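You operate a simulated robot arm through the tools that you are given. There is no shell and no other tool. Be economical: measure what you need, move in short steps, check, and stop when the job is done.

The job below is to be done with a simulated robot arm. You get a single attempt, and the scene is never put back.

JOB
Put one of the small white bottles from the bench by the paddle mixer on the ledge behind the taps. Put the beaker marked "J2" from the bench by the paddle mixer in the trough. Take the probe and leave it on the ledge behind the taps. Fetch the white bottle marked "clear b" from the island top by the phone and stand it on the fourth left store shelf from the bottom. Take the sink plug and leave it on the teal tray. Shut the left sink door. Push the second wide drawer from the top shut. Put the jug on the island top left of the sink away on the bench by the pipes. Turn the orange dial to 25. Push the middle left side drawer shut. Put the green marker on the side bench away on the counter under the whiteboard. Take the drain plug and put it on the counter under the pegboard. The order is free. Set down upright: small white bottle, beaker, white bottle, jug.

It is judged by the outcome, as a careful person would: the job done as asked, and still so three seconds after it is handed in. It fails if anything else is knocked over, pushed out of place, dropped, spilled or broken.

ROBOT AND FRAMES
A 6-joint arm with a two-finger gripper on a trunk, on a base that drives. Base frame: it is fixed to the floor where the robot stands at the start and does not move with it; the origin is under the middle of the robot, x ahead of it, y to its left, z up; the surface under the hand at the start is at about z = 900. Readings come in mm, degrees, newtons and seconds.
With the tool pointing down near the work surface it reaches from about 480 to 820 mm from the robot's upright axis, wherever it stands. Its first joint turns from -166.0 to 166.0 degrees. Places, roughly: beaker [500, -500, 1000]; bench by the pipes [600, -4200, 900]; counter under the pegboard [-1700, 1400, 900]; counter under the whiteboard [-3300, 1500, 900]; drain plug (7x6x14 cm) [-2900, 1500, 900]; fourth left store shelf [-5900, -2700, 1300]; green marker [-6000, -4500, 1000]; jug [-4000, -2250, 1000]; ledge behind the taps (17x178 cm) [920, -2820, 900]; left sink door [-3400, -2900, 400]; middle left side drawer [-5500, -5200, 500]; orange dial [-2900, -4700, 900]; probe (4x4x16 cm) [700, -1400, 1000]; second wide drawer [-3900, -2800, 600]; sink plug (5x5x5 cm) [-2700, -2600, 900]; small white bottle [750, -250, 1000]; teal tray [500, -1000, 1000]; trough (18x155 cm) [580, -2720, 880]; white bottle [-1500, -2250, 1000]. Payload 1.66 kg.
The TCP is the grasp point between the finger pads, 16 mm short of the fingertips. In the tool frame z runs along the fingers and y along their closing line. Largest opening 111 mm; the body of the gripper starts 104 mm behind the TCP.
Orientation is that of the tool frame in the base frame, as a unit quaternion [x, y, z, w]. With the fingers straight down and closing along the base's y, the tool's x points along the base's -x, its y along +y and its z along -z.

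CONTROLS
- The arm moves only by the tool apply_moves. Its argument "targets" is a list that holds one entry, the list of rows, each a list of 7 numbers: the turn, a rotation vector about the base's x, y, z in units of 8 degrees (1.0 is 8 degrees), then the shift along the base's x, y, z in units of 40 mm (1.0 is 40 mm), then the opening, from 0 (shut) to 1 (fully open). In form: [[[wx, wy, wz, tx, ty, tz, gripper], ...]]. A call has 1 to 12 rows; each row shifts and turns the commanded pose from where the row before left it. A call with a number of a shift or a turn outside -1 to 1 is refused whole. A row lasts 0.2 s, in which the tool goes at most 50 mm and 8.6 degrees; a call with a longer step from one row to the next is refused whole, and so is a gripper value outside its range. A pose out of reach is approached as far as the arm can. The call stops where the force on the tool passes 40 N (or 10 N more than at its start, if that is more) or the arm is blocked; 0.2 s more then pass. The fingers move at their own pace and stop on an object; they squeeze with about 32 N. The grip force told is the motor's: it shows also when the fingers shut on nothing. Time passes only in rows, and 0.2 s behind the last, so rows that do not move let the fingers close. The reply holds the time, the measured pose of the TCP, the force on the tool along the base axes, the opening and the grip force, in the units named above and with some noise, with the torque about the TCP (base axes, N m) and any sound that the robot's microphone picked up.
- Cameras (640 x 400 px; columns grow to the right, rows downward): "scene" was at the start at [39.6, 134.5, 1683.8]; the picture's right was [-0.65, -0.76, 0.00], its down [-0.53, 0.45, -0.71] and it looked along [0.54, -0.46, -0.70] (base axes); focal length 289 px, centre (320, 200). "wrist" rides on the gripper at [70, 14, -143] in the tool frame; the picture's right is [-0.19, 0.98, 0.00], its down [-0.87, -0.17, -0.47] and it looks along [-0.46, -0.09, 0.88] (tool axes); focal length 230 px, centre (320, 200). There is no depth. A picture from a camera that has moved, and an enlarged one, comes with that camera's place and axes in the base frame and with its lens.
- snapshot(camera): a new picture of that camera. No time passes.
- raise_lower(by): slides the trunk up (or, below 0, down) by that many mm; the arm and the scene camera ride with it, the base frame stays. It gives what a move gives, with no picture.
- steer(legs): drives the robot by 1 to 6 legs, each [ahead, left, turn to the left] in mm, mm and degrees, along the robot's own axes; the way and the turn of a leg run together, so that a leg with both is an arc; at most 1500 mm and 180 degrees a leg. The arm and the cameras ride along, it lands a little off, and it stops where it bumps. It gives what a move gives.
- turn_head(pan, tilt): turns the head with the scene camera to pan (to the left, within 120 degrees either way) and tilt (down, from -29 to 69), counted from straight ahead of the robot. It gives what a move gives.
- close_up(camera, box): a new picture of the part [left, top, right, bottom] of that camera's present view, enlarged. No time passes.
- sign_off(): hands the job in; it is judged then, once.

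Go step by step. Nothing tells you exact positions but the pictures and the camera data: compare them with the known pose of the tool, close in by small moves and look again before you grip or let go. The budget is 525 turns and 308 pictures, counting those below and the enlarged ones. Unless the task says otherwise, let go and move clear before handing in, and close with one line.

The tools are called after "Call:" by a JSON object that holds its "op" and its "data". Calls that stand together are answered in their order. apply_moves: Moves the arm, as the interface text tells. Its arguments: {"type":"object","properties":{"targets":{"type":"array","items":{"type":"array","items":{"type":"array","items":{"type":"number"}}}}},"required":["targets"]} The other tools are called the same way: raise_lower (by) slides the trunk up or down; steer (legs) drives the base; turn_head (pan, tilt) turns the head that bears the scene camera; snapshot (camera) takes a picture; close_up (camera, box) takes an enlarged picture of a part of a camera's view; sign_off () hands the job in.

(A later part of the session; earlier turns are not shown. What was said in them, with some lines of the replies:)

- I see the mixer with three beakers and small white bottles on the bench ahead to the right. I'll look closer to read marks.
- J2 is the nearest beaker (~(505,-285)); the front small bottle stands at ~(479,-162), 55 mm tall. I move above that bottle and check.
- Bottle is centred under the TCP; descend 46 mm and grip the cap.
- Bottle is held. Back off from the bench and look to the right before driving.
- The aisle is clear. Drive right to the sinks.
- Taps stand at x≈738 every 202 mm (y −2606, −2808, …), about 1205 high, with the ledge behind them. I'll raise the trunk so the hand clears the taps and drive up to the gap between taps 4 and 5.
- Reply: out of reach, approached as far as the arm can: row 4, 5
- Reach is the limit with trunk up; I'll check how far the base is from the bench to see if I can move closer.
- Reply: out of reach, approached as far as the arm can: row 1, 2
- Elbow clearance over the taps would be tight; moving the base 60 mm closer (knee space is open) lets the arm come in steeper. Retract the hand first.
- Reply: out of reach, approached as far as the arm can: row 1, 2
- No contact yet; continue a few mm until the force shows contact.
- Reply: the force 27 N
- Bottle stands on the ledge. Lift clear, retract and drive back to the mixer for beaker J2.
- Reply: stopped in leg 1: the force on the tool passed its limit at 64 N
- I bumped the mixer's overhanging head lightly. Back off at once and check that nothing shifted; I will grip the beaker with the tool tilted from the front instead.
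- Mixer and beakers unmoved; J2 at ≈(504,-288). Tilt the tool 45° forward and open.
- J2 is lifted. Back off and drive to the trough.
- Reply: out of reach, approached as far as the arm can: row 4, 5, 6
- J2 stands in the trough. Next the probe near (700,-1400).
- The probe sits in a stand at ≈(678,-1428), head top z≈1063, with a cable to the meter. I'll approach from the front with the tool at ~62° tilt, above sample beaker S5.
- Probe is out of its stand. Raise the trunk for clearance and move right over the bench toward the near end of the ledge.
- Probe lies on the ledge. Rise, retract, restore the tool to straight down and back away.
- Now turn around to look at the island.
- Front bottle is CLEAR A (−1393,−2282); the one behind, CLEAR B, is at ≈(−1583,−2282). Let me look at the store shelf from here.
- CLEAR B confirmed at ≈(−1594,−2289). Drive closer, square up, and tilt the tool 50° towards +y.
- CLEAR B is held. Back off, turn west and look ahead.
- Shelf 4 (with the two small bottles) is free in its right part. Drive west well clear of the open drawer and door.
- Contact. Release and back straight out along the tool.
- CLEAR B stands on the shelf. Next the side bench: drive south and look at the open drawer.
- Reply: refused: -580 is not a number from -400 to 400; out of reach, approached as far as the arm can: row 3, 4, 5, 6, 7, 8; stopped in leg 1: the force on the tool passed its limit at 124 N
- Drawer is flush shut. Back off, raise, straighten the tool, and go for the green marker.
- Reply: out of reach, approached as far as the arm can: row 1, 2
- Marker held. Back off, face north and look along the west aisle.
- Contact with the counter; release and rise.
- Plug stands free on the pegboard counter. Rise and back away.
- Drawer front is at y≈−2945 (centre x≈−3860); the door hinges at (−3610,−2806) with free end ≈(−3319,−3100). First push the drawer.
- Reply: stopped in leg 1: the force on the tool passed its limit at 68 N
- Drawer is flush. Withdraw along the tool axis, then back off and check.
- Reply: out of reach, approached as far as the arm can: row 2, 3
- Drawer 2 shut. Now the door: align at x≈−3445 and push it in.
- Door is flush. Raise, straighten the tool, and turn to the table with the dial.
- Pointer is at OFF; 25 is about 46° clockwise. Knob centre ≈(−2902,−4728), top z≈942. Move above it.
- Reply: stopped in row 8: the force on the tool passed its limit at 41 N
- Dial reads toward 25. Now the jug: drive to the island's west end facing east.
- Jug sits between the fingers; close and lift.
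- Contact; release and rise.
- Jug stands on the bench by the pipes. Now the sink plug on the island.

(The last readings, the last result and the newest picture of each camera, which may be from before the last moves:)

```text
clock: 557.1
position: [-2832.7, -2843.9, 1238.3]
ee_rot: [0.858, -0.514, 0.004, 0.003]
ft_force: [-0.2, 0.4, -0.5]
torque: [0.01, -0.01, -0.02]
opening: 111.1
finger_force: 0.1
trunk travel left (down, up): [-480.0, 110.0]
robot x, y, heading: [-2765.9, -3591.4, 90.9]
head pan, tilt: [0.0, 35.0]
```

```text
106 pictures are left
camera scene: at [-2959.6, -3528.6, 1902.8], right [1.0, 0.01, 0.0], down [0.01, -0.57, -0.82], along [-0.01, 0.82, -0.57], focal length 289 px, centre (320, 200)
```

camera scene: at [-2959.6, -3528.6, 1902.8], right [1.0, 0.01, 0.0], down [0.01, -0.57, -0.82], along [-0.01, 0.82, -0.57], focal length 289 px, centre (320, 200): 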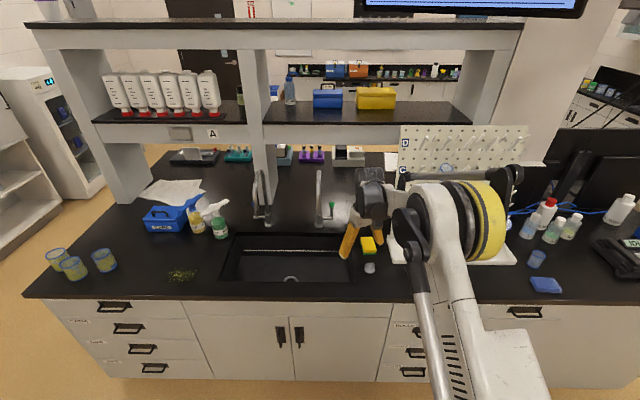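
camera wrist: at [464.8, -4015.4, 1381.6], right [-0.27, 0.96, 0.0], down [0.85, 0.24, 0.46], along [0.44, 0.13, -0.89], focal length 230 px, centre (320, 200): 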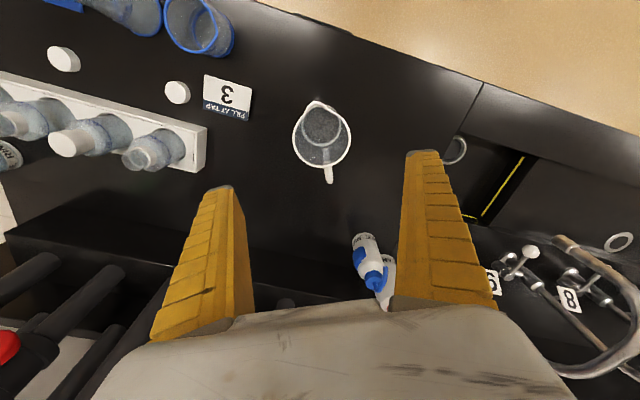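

Call:
{"op": "close_up", "data": {"camera": "scene", "box": [320, 210, 420, 290]}}

Call:
{"op": "snapshot", "data": {"camera": "wrist"}}

```text
5.00 times, centred on (370, 250) of scene
camera zoom: at [-2959.6, -3528.6, 1902.8], right [1.0, 0.01, 0.0], down [0.01, -0.57, -0.82], along [-0.01, 0.82, -0.57], focal length 1445 px, centre (70, -50)
```

zoom: 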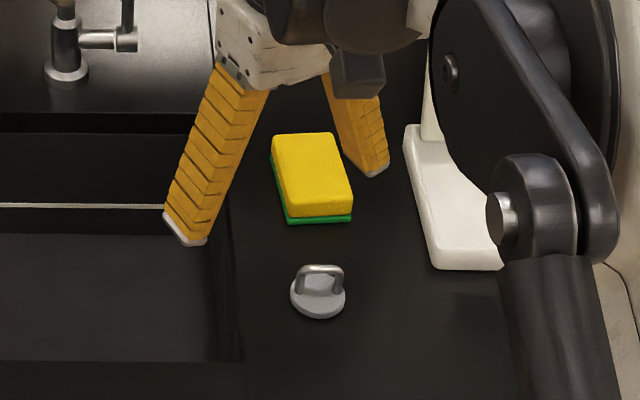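

```text
104 pictures are left
camera wrist: at [-2810.9, -2910.1, 1381.8], right [-0.95, -0.3, 0.0], down [-0.26, 0.85, 0.46], along [-0.14, 0.44, -0.89], focal length 230 px, centre (320, 200)
```

wrist: 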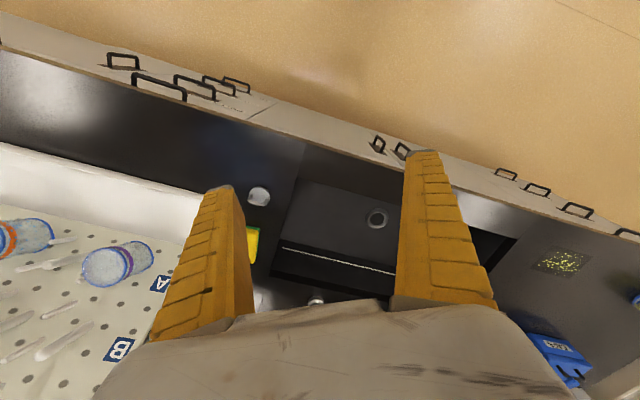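

Call:
{"op": "steer", "data": {"legs": [[195, -75, -0.9]]}}

Call:
{"op": "apply_moves", "data": {"targets": [[[0, 0, -0.875, 0, 0, -1, 0.7], [0, 0, -0.875, 0, 0, -1, 0.7], [0, 0, -0.875, 0, 0, -1, 0.7], [0, 0, -0.875, 0, 0, -1, 0.7]]]}}

Call:
{"op": "snapshot", "data": {"camera": "wrist"}}

```text
clock: 558.8
position: [-2750.0, -2643.7, 1238.7]
ee_rot: [0.854, -0.52, 0.005, 0.005]
ft_force: [0.4, -0.2, -0.4]
torque: [-0.05, 0.03, 0.05]
opening: 110.9
finger_force: 0.1
trunk travel left (down, up): [-480.0, 110.0]
robot x, y, heading: [-2695.0, -3390.3, 90.0]
head pan, tilt: [0.0, 35.0]
```

```text
clock: 559.8
position: [-2749.2, -2640.4, 1077.7]
ee_rot: [-0.703, 0.711, -0.004, -0.005]
ft_force: [0.5, 0.2, -0.1]
torque: [-0.05, 0.01, 0.03]
opening: 79.2
finger_force: 0.9
trunk travel left (down, up): [-480.0, 110.0]
robot x, y, heading: [-2694.8, -3390.9, 90.2]
head pan, tilt: [0.0, 35.0]
```

```text
103 pictures are left
camera wrist: at [-2762.2, -2710.3, 1220.6], right [-0.98, 0.2, 0.0], down [0.18, 0.87, 0.46], along [0.09, 0.45, -0.89], focal length 230 px, centre (320, 200)
```

wrist: 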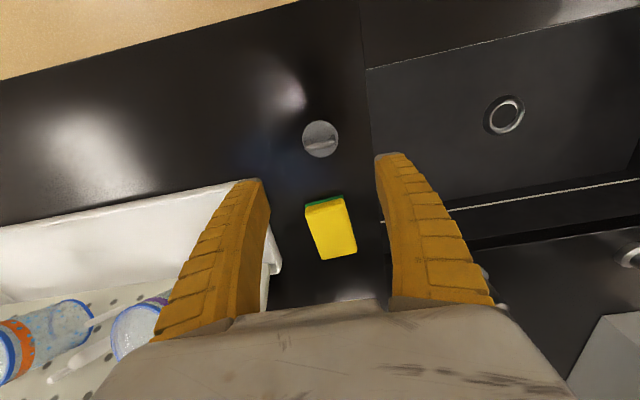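

Call:
{"op": "apply_moves", "data": {"targets": [[[0, 0, 0, 0, 0, -1, 0.6], [0, 0, 0, 0, -0.03, -1, 0.6], [0, 0, 0, 0, 0, 0, 0.6]]]}}

Call:
{"op": "snapshot", "data": {"camera": "wrist"}}

```text
clock: 560.5
position: [-2748.6, -2661.0, 1017.3]
ee_rot: [-0.703, 0.711, -0.003, -0.004]
ft_force: [0.5, 0.2, 0.1]
torque: [-0.05, 0.01, -0.01]
opening: 68.4
finger_force: 1.5
out of reach, approached as far as the arm can: row 2
trunk travel left (down, up): [-480.0, 110.0]
robot x, y, heading: [-2699.9, -3389.6, 90.3]
head pan, tilt: [0.0, 35.0]
```

```text
102 pictures are left
camera wrist: at [-2761.8, -2730.0, 1160.1], right [-0.98, 0.2, 0.0], down [0.18, 0.87, 0.46], along [0.09, 0.45, -0.89], focal length 230 px, centre (320, 200)
```

wrist: 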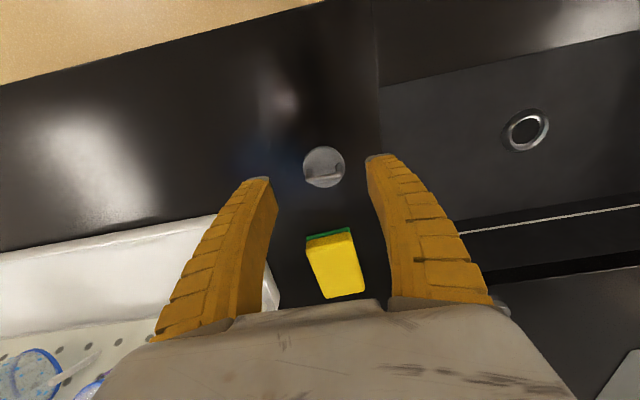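

Call:
{"op": "apply_moves", "data": {"targets": [[[0, 0, 0, 0, 0, 0.8, 0.6], [0, 0, 0, 0, 0.45, 0, 0.6]]]}}

Call:
{"op": "raise_lower", "data": {"by": -85}}

Call:
{"op": "snapshot", "data": {"camera": "wrist"}}

Call:
{"op": "close_up", "data": {"camera": "scene", "box": [320, 180, 420, 260]}}

```text
clock: 561.1
position: [-2748.8, -2643.5, 1050.4]
ee_rot: [-0.703, 0.711, -0.004, -0.005]
ft_force: [0.6, 0.5, 0.1]
torque: [-0.05, 0.01, -0.01]
opening: 68.4
finger_force: 1.8
trunk travel left (down, up): [-480.0, 110.0]
robot x, y, heading: [-2690.8, -3390.4, 90.2]
head pan, tilt: [0.0, 35.0]
```

```text
clock: 562.4
position: [-2745.9, -2644.4, 966.8]
ee_rot: [-0.703, 0.711, -0.002, -0.004]
ft_force: [0.1, 0.1, -0.6]
torque: [-0.01, -0.03, 0.03]
opening: 68.3
finger_force: 1.0
trunk travel left (down, up): [-395.0, 195.0]
robot x, y, heading: [-2691.4, -3393.9, 90.1]
head pan, tilt: [0.0, 35.0]
```

```text
101 pictures are left
camera wrist: at [-2761.1, -2712.8, 1109.3], right [-0.98, 0.2, 0.0], down [0.18, 0.87, 0.46], along [0.09, 0.45, -0.89], focal length 230 px, centre (320, 200)
```

wrist: 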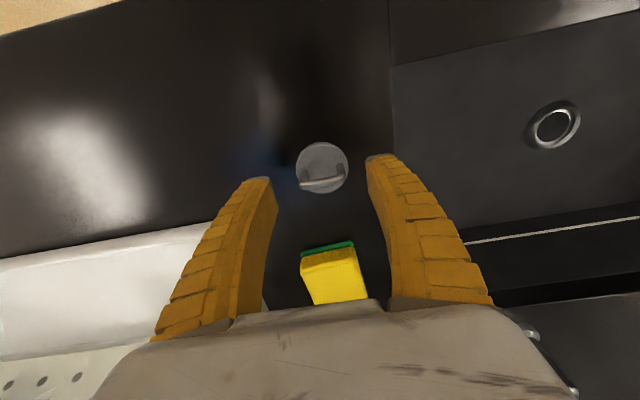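

```text
5.00 times, centred on (370, 220) of scene
camera zoom: at [-2887.0, -3327.2, 1817.9], right [1.0, 0.0, 0.0], down [0.0, -0.57, -0.82], along [0.0, 0.82, -0.57], focal length 1445 px, centre (70, 100)
```

zoom: 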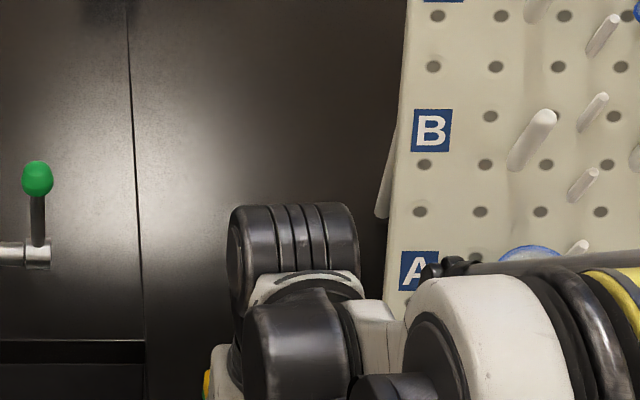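

Call:
{"op": "raise_lower", "data": {"by": -33}}

Call:
{"op": "snapshot", "data": {"camera": "wrist"}}

```text
clock: 563.1
position: [-2748.0, -2645.1, 933.4]
ee_rot: [-0.703, 0.711, -0.005, -0.004]
ft_force: [0.4, -1.0, 0.5]
torque: [-0.02, -0.01, -0.01]
opening: 68.4
finger_force: 0.6
trunk travel left (down, up): [-362.0, 228.0]
robot x, y, heading: [-2695.3, -3391.6, 89.8]
head pan, tilt: [0.0, 35.0]
```

```text
99 pictures are left
camera wrist: at [-2761.1, -2712.9, 1076.3], right [-0.98, 0.2, 0.0], down [0.18, 0.87, 0.46], along [0.09, 0.45, -0.89], focal length 230 px, centre (320, 200)
```

wrist: 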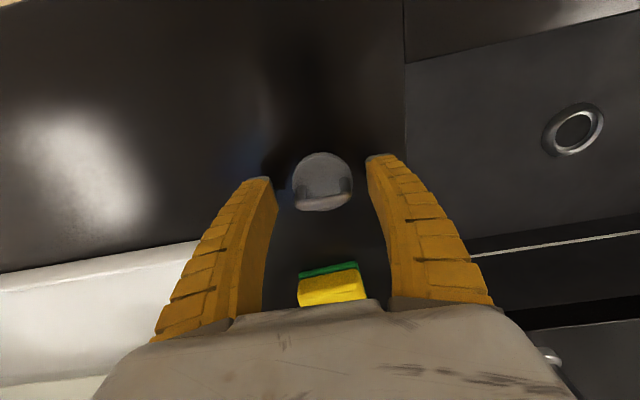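

Call:
{"op": "apply_moves", "data": {"targets": [[[0, 0, 0, 0, 0, 0, 0], [0, 0, 0, 0, 0, 0, 0], [0, 0, 0, 0, 0, 0, 0]]]}}

Call:
{"op": "raise_lower", "data": {"by": 200}}

Call:
{"op": "snapshot", "data": {"camera": "wrist"}}

```text
clock: 563.9
position: [-2748.4, -2643.7, 933.8]
ee_rot: [-0.704, 0.71, -0.003, -0.004]
ft_force: [-1.5, 5.0, 9.3]
torque: [0.38, -0.04, 0.05]
opening: 36.9
finger_force: 31.8
trunk travel left (down, up): [-362.0, 228.0]
robot x, y, heading: [-2694.5, -3391.7, 89.9]
head pan, tilt: [0.0, 35.0]
```

```text
clock: 566.1
position: [-2748.1, -2644.1, 1133.0]
ee_rot: [-0.704, 0.711, -0.003, -0.004]
ft_force: [-1.3, 0.1, -0.4]
torque: [0.0, -0.01, -0.02]
opening: 33.6
finger_force: 31.6
trunk travel left (down, up): [-562.0, 28.0]
robot x, y, heading: [-2692.9, -3391.0, 90.1]
head pan, tilt: [0.0, 35.0]
```

```text
98 pictures are left
camera wrist: at [-2761.1, -2712.6, 1275.9], right [-0.98, 0.2, 0.0], down [0.18, 0.87, 0.46], along [0.09, 0.45, -0.89], focal length 230 px, centre (320, 200)
```

wrist: 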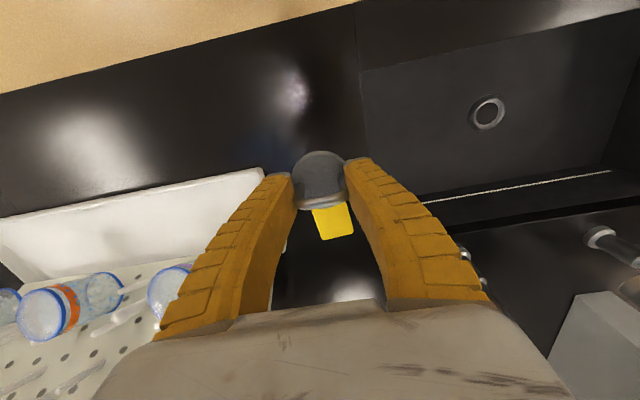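

Plug is held. Drive round to the teal tray.

Call:
{"op": "steer", "data": {"legs": [[-280, 0, 0], [0, -1150, 0], [0, -1150, 0]]}}

Call:
{"op": "steer", "data": {"legs": [[1300, 0, 0], [1280, 0, 0], [0, 0, -90]]}}

Call:
{"op": "turn_head", "data": {"pan": 0, "tilt": 40}}

Call:
{"op": "snapshot", "data": {"camera": "scene"}}

Call:
{"op": "snapshot", "data": {"camera": "wrist"}}

```text
clock: 579.0
position: [-424.7, -2914.5, 1133.3]
ee_rot: [-0.697, 0.717, -0.002, -0.004]
ft_force: [0.6, -0.1, -0.7]
torque: [0.01, 0.04, 0.03]
opening: 30.4
finger_force: 32.4
trunk travel left (down, up): [-562.0, 28.0]
robot x, y, heading: [-384.8, -3662.9, 88.9]
head pan, tilt: [0.0, 35.0]
```

```text
clock: 595.6
position: [365.0, -1007.0, 1133.1]
ee_rot: [0.009, 1.0, 0.0, -0.005]
ft_force: [-0.3, 0.2, -0.9]
torque: [0.01, 0.01, -0.03]
opening: 29.2
finger_force: 32.7
trunk travel left (down, up): [-562.0, 28.0]
robot x, y, heading: [-388.4, -1052.2, -0.3]
head pan, tilt: [0.0, 35.0]
```

```text
clock: 596.3
position: [362.9, -1007.6, 1134.3]
ee_rot: [0.01, 1.0, 0.001, -0.005]
ft_force: [-0.2, 1.0, -1.4]
torque: [0.01, 0.0, -0.01]
opening: 28.9
finger_force: 32.1
trunk travel left (down, up): [-562.0, 28.0]
robot x, y, heading: [-383.8, -1056.2, -0.3]
head pan, tilt: [0.0, 40.0]
```

```text
97 pictures are left
camera scene: at [-320.7, -867.5, 1977.2], right [-0.01, -1.0, 0.0], down [-0.64, 0.0, -0.77], along [0.77, -0.01, -0.64], focal length 289 px, centre (320, 200)
```

scene: 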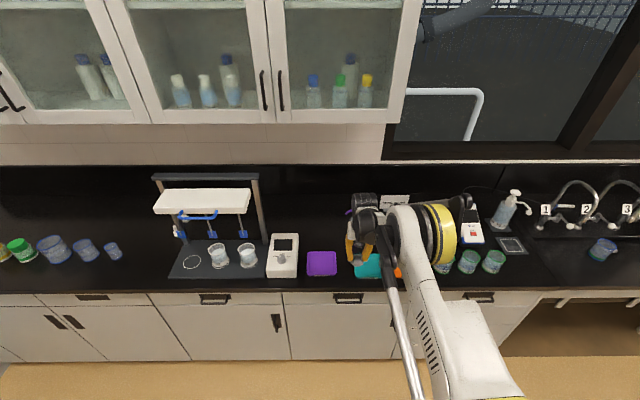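

```text
96 pictures are left
camera wrist: at [296.3, -994.0, 1276.1], right [0.21, 0.98, 0.0], down [0.87, -0.18, 0.46], along [0.45, -0.1, -0.89], focal length 230 px, centre (320, 200)
```

wrist: 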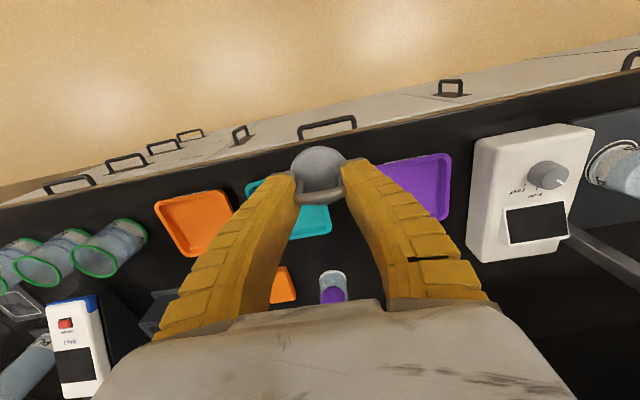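

Call:
{"op": "steer", "data": {"legs": [[127, -84, 0.3]]}}

Call:
{"op": "raise_lower", "data": {"by": -110}}

Call:
{"op": "snapshot", "data": {"camera": "wrist"}}

Call:
{"op": "close_up", "data": {"camera": "scene", "box": [300, 200, 460, 320]}}

```text
clock: 597.7
position: [492.1, -1089.8, 1133.4]
ee_rot: [0.007, 1.0, 0.002, -0.006]
ft_force: [0.1, -0.6, -1.5]
torque: [0.03, 0.04, 0.04]
opening: 29.1
finger_force: 32.5
trunk travel left (down, up): [-562.0, 28.0]
robot x, y, heading: [-254.4, -1135.9, -0.5]
head pan, tilt: [0.0, 40.0]
```

```text
clock: 599.1
position: [490.6, -1089.1, 1023.1]
ee_rot: [0.008, 1.0, 0.001, -0.006]
ft_force: [-0.7, -0.6, -0.9]
torque: [0.03, 0.0, 0.01]
opening: 28.6
finger_force: 32.4
trunk travel left (down, up): [-452.0, 138.0]
robot x, y, heading: [-255.1, -1139.2, 0.0]
head pan, tilt: [0.0, 40.0]
```

```text
95 pictures are left
camera wrist: at [423.3, -1075.8, 1166.3], right [0.2, 0.98, 0.0], down [0.87, -0.18, 0.46], along [0.45, -0.09, -0.89], focal length 230 px, centre (320, 200)
```

wrist: 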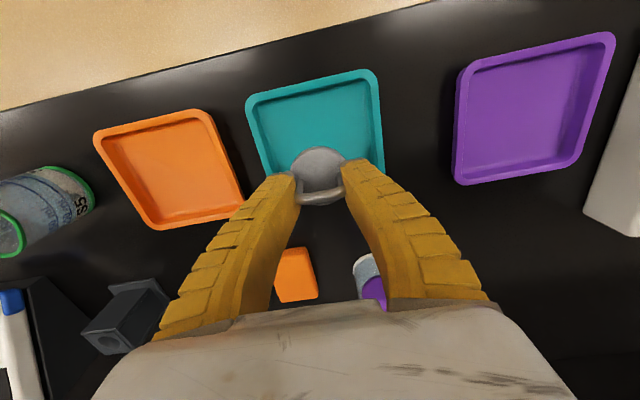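

```text
3.33 times, centred on (380, 260) of scene
camera zoom: at [-194.3, -952.3, 1867.3], right [0.0, -1.0, 0.0], down [-0.64, 0.0, -0.77], along [0.77, 0.0, -0.64], focal length 964 px, centre (120, 0)
```

zoom: 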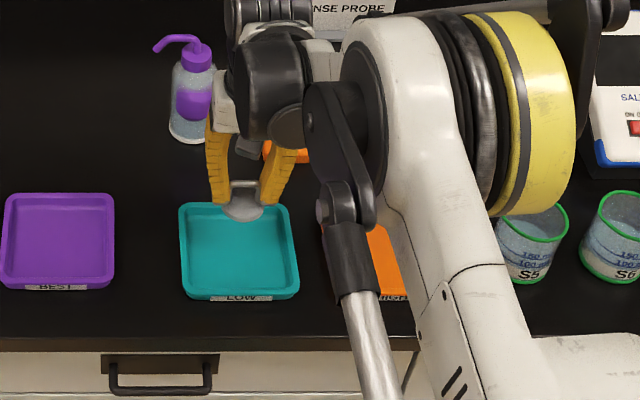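

Call:
{"op": "apply_moves", "data": {"targets": [[[0, 0, 0, -0.5, 0, 0, 0], [0, 0, 0, 0, 0, 0, 0]]]}}

Call:
{"op": "raise_lower", "data": {"by": -72}}

Call:
{"op": "snapshot", "data": {"camera": "wrist"}}

Call:
{"op": "close_up", "data": {"camera": "scene", "box": [320, 220, 420, 300]}}

```text
clock: 599.7
position: [472.6, -1089.9, 1023.5]
ee_rot: [0.007, 1.0, 0.001, -0.006]
ft_force: [0.3, 0.1, -0.3]
torque: [0.03, 0.01, 0.0]
opening: 28.5
finger_force: 31.8
trunk travel left (down, up): [-452.0, 138.0]
robot x, y, heading: [-254.9, -1138.0, 0.0]
head pan, tilt: [0.0, 40.0]
```

```text
clock: 600.8
position: [471.1, -1090.9, 950.9]
ee_rot: [0.007, 1.0, 0.0, -0.005]
ft_force: [0.5, 1.4, 0.5]
torque: [0.01, -0.03, -0.03]
opening: 29.0
finger_force: 31.9
trunk travel left (down, up): [-380.0, 210.0]
robot x, y, heading: [-259.3, -1138.5, 0.0]
head pan, tilt: [0.0, 40.0]
```

```text
93 pictures are left
camera wrist: at [403.5, -1076.3, 1094.1], right [0.2, 0.98, 0.0], down [0.87, -0.18, 0.46], along [0.45, -0.09, -0.89], focal length 230 px, centre (320, 200)
```

wrist: 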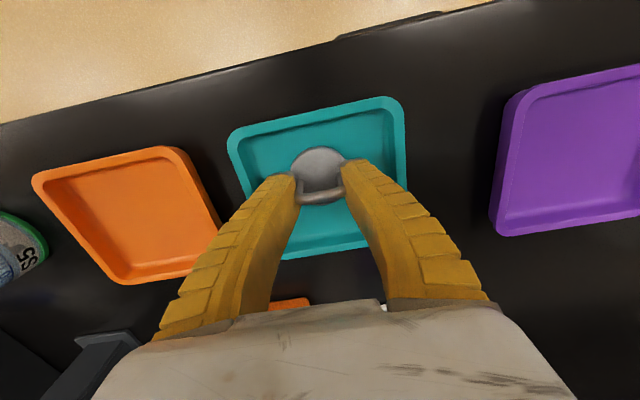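

```text
5.00 times, centred on (370, 260) of scene
camera zoom: at [-194.6, -952.2, 1795.3], right [0.0, -1.0, 0.0], down [-0.64, 0.0, -0.77], along [0.77, 0.0, -0.64], focal length 1445 px, centre (70, -100)
```

zoom: 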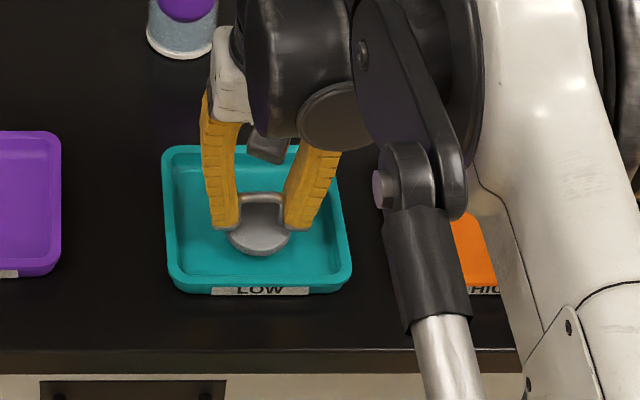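

Plug is over the middle of the teal tray. Lower in small steps until contact.

Call:
{"op": "raise_lower", "data": {"by": -6}}

Call:
{"op": "raise_lower", "data": {"by": -4}}

Call:
{"op": "raise_lower", "data": {"by": -3}}

```text
clock: 601.3
position: [470.6, -1089.6, 944.4]
ee_rot: [0.007, 1.0, 0.001, -0.005]
ft_force: [0.3, 0.1, 1.0]
torque: [-0.01, -0.01, 0.0]
opening: 28.9
finger_force: 32.3
trunk travel left (down, up): [-374.0, 216.0]
robot x, y, heading: [-254.0, -1137.4, -0.2]
head pan, tilt: [0.0, 40.0]
```

```text
clock: 601.9
position: [471.9, -1090.6, 941.2]
ee_rot: [0.007, 1.0, 0.001, -0.006]
ft_force: [-0.2, -0.5, 0.0]
torque: [-0.02, -0.02, 0.01]
opening: 29.0
finger_force: 31.8
trunk travel left (down, up): [-370.0, 220.0]
robot x, y, heading: [-256.9, -1140.9, 0.1]
head pan, tilt: [0.0, 40.0]
```

```text
clock: 602.4
position: [470.5, -1089.7, 939.2]
ee_rot: [0.006, 1.0, 0.001, -0.005]
ft_force: [4.7, -0.1, 18.7]
torque: [0.17, -0.43, -0.05]
opening: 29.0
finger_force: 32.7
trunk travel left (down, up): [-367.0, 223.0]
robot x, y, heading: [-260.4, -1138.1, -0.2]
head pan, tilt: [0.0, 40.0]
```

Call:
{"op": "apply_moves", "data": {"targets": [[[0, 0, 0, 0, 0, 0.04, 0.2], [0, 0, 0, 0, 0, 0, 0.5], [0, 0, 0, 0, 0, 0, 0.5], [0, 0, 0, 0, 0, 1, 0.5], [0, 0, 0, 0, 0, 1, 0.5], [0, 0, 0, 0, 0, 1, 0.5], [0, 0, 0, 0, 0, 1, 0.5]]]}}

Call:
{"op": "snapshot", "data": {"camera": "wrist"}}

```text
clock: 604.0
position: [471.1, -1089.1, 1099.6]
ee_rot: [0.007, 1.0, 0.0, -0.006]
ft_force: [0.1, 0.3, 0.0]
torque: [-0.01, 0.03, -0.01]
opening: 57.4
finger_force: 1.0
trunk travel left (down, up): [-367.0, 223.0]
robot x, y, heading: [-256.0, -1137.0, -0.2]
head pan, tilt: [0.0, 40.0]
```

```text
91 pictures are left
camera wrist: at [402.4, -1074.8, 1243.3], right [0.2, 0.98, 0.0], down [0.87, -0.18, 0.46], along [0.45, -0.09, -0.89], focal length 230 px, centre (320, 200)
```

wrist: 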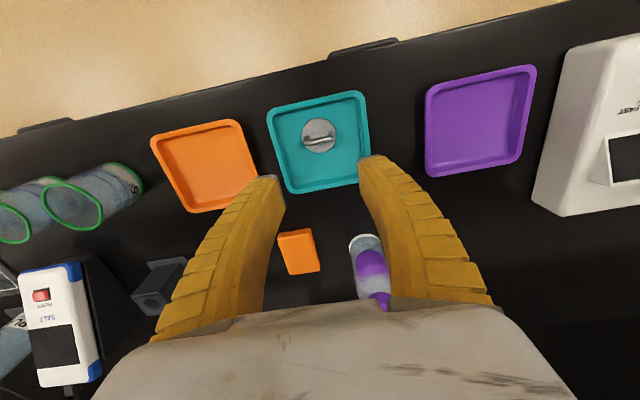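

Plug is in the tray. Back off and verify the earlier placements.

Call:
{"op": "steer", "data": {"legs": [[-250, 0, 0]]}}

Call:
{"op": "turn_head", "data": {"pan": 0, "tilt": 30}}

Call:
{"op": "snapshot", "data": {"camera": "scene"}}

Call:
{"op": "turn_head", "data": {"pan": -60, "tilt": 25}}

Call:
{"op": "close_up", "data": {"camera": "scene", "box": [60, 60, 380, 260]}}

```text
clock: 605.8
position: [218.1, -1086.1, 1100.1]
ee_rot: [0.005, 1.0, 0.001, -0.005]
ft_force: [-0.2, 0.6, 0.7]
torque: [0.01, -0.05, 0.0]
opening: 57.6
finger_force: 2.0
trunk travel left (down, up): [-367.0, 223.0]
robot x, y, heading: [-508.8, -1139.2, 0.0]
head pan, tilt: [0.0, 40.0]
```

```text
clock: 606.5
position: [219.3, -1085.4, 1100.1]
ee_rot: [0.006, 1.0, 0.001, -0.006]
ft_force: [0.2, -0.1, 0.4]
torque: [0.02, 0.02, 0.0]
opening: 57.5
finger_force: 1.3
trunk travel left (down, up): [-367.0, 223.0]
robot x, y, heading: [-508.1, -1138.5, -0.3]
head pan, tilt: [0.0, 30.0]
```

```text
90 pictures are left
camera scene: at [-441.2, -951.7, 1797.5], right [0.0, -1.0, 0.0], down [-0.5, 0.0, -0.87], along [0.87, 0.0, -0.5], focal length 289 px, centre (320, 200)
```

scene: 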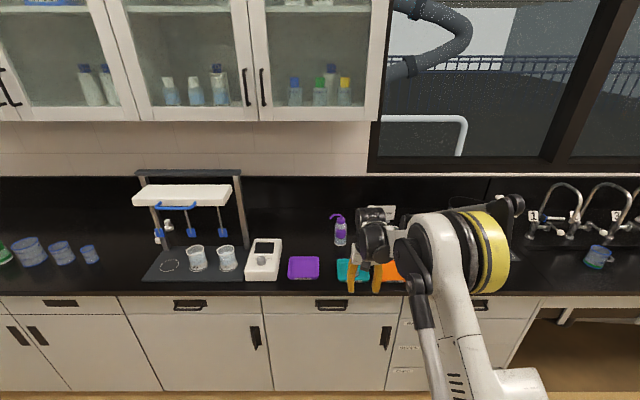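

```text
clock: 607.8
position: [218.7, -1086.0, 1099.8]
ee_rot: [0.004, 1.0, 0.0, -0.006]
ft_force: [-0.9, -1.1, 0.0]
torque: [0.0, 0.02, 0.0]
opening: 57.8
finger_force: 1.4
trunk travel left (down, up): [-367.0, 223.0]
robot x, y, heading: [-512.1, -1138.7, -0.2]
head pan, tilt: [-60.0, 25.0]
```

```text
2.00 times, centred on (220, 160) of scene
camera zoom: at [-485.7, -1031.5, 1805.5], right [-0.87, -0.5, 0.0], down [-0.21, 0.37, -0.91], along [0.45, -0.78, -0.42], focal length 578 px, centre (520, 280)
```

zoom: 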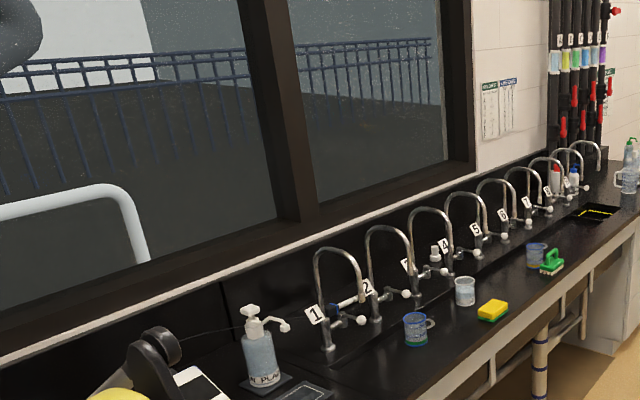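

Call:
{"op": "steer", "data": {"legs": [[0, -1200, 0], [0, -1200, -45]]}}

Call:
{"op": "turn_head", "data": {"pan": -105, "tilt": 15}}

Call:
{"op": "snapshot", "data": {"camera": "scene"}}

```text
clock: 619.6
position: [-419.7, -3904.4, 1098.8]
ee_rot: [0.393, 0.919, 0.002, -0.005]
ft_force: [0.5, 0.5, -0.5]
torque: [0.01, -0.01, 0.01]
opening: 57.5
finger_force: 1.5
trunk travel left (down, up): [-367.0, 223.0]
robot x, y, heading: [-963.5, -3418.8, -46.1]
head pan, tilt: [-60.0, 25.0]
cut short: leg 2
```

```text
clock: 620.7
position: [-419.0, -3903.6, 1098.9]
ee_rot: [0.394, 0.919, 0.003, -0.005]
ft_force: [0.2, 0.3, 0.1]
torque: [0.03, 0.0, 0.0]
opening: 57.6
finger_force: 1.6
trunk travel left (down, up): [-367.0, 223.0]
robot x, y, heading: [-963.6, -3416.9, -45.9]
head pan, tilt: [-105.0, 15.0]
```

```text
88 pictures are left
camera scene: at [-926.7, -3320.0, 1821.7], right [-0.49, 0.87, 0.0], down [0.23, 0.13, -0.97], along [-0.84, -0.47, -0.26], focal length 289 px, centre (320, 200)
```

scene: 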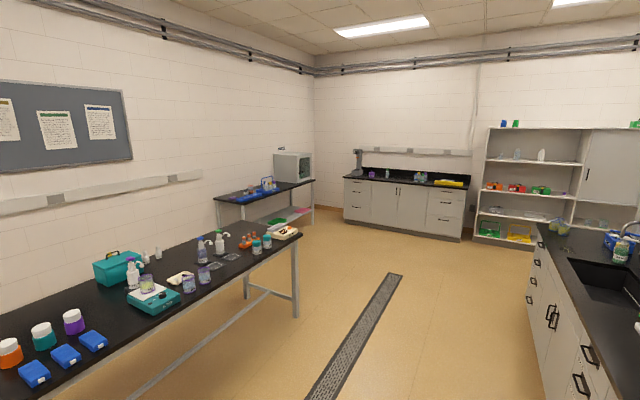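

Call:
{"op": "close_up", "data": {"camera": "scene", "box": [262, 218, 310, 248]}}

Call:
{"op": "turn_head", "data": {"pan": -40, "tilt": 45}}

Call:
{"op": "snapshot", "data": {"camera": "scene"}}

```text
13.33 times, centred on (286, 233) of scene
camera zoom: at [-926.7, -3320.0, 1821.7], right [-0.49, 0.87, 0.0], down [0.23, 0.13, -0.97], along [-0.84, -0.47, -0.26], focal length 3854 px, centre (773, -240)
```

zoom: 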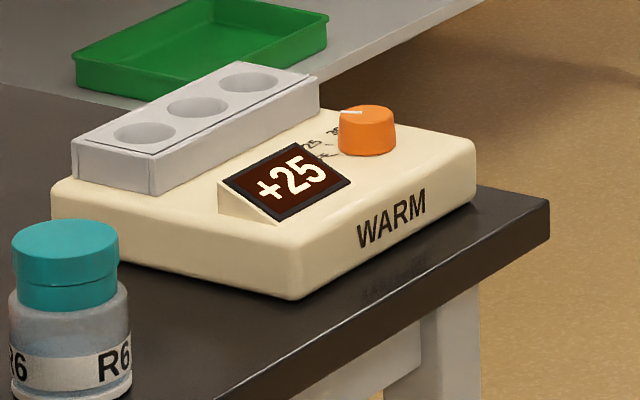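

```text
clock: 622.1
position: [-419.4, -3903.4, 1099.9]
ee_rot: [0.394, 0.919, 0.002, -0.004]
ft_force: [0.1, 0.0, 0.2]
torque: [0.01, 0.0, 0.0]
opening: 57.4
finger_force: 0.8
trunk travel left (down, up): [-367.0, 223.0]
robot x, y, heading: [-962.5, -3419.2, -45.8]
head pan, tilt: [-40.0, 45.0]
```

```text
86 pictures are left
camera scene: at [-839.4, -3355.5, 1775.0], right [-1.0, -0.07, 0.0], down [-0.05, 0.7, -0.71], along [0.05, -0.71, -0.71], focal length 289 px, centre (320, 200)
```

scene: 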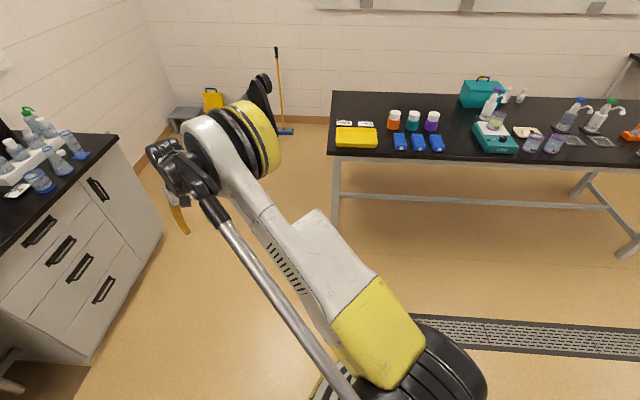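

Everything is in place: the warmer's display reads +25, the drawers and door are shut, and all the items are set down where asked. The gripper is empty and clear, so I'm handing in.

Call:
{"op": "sign_off", "data": {}}

```text
The job is handed in.
```

All twelve tasks are done and the job is handed in; nothing was knocked over, dropped or spilled that I saw. While lining up for beaker J2 the gripper bumped the paddle mixer's head at 64 N, but the mixer and its beakers looked unmoved afterwards.
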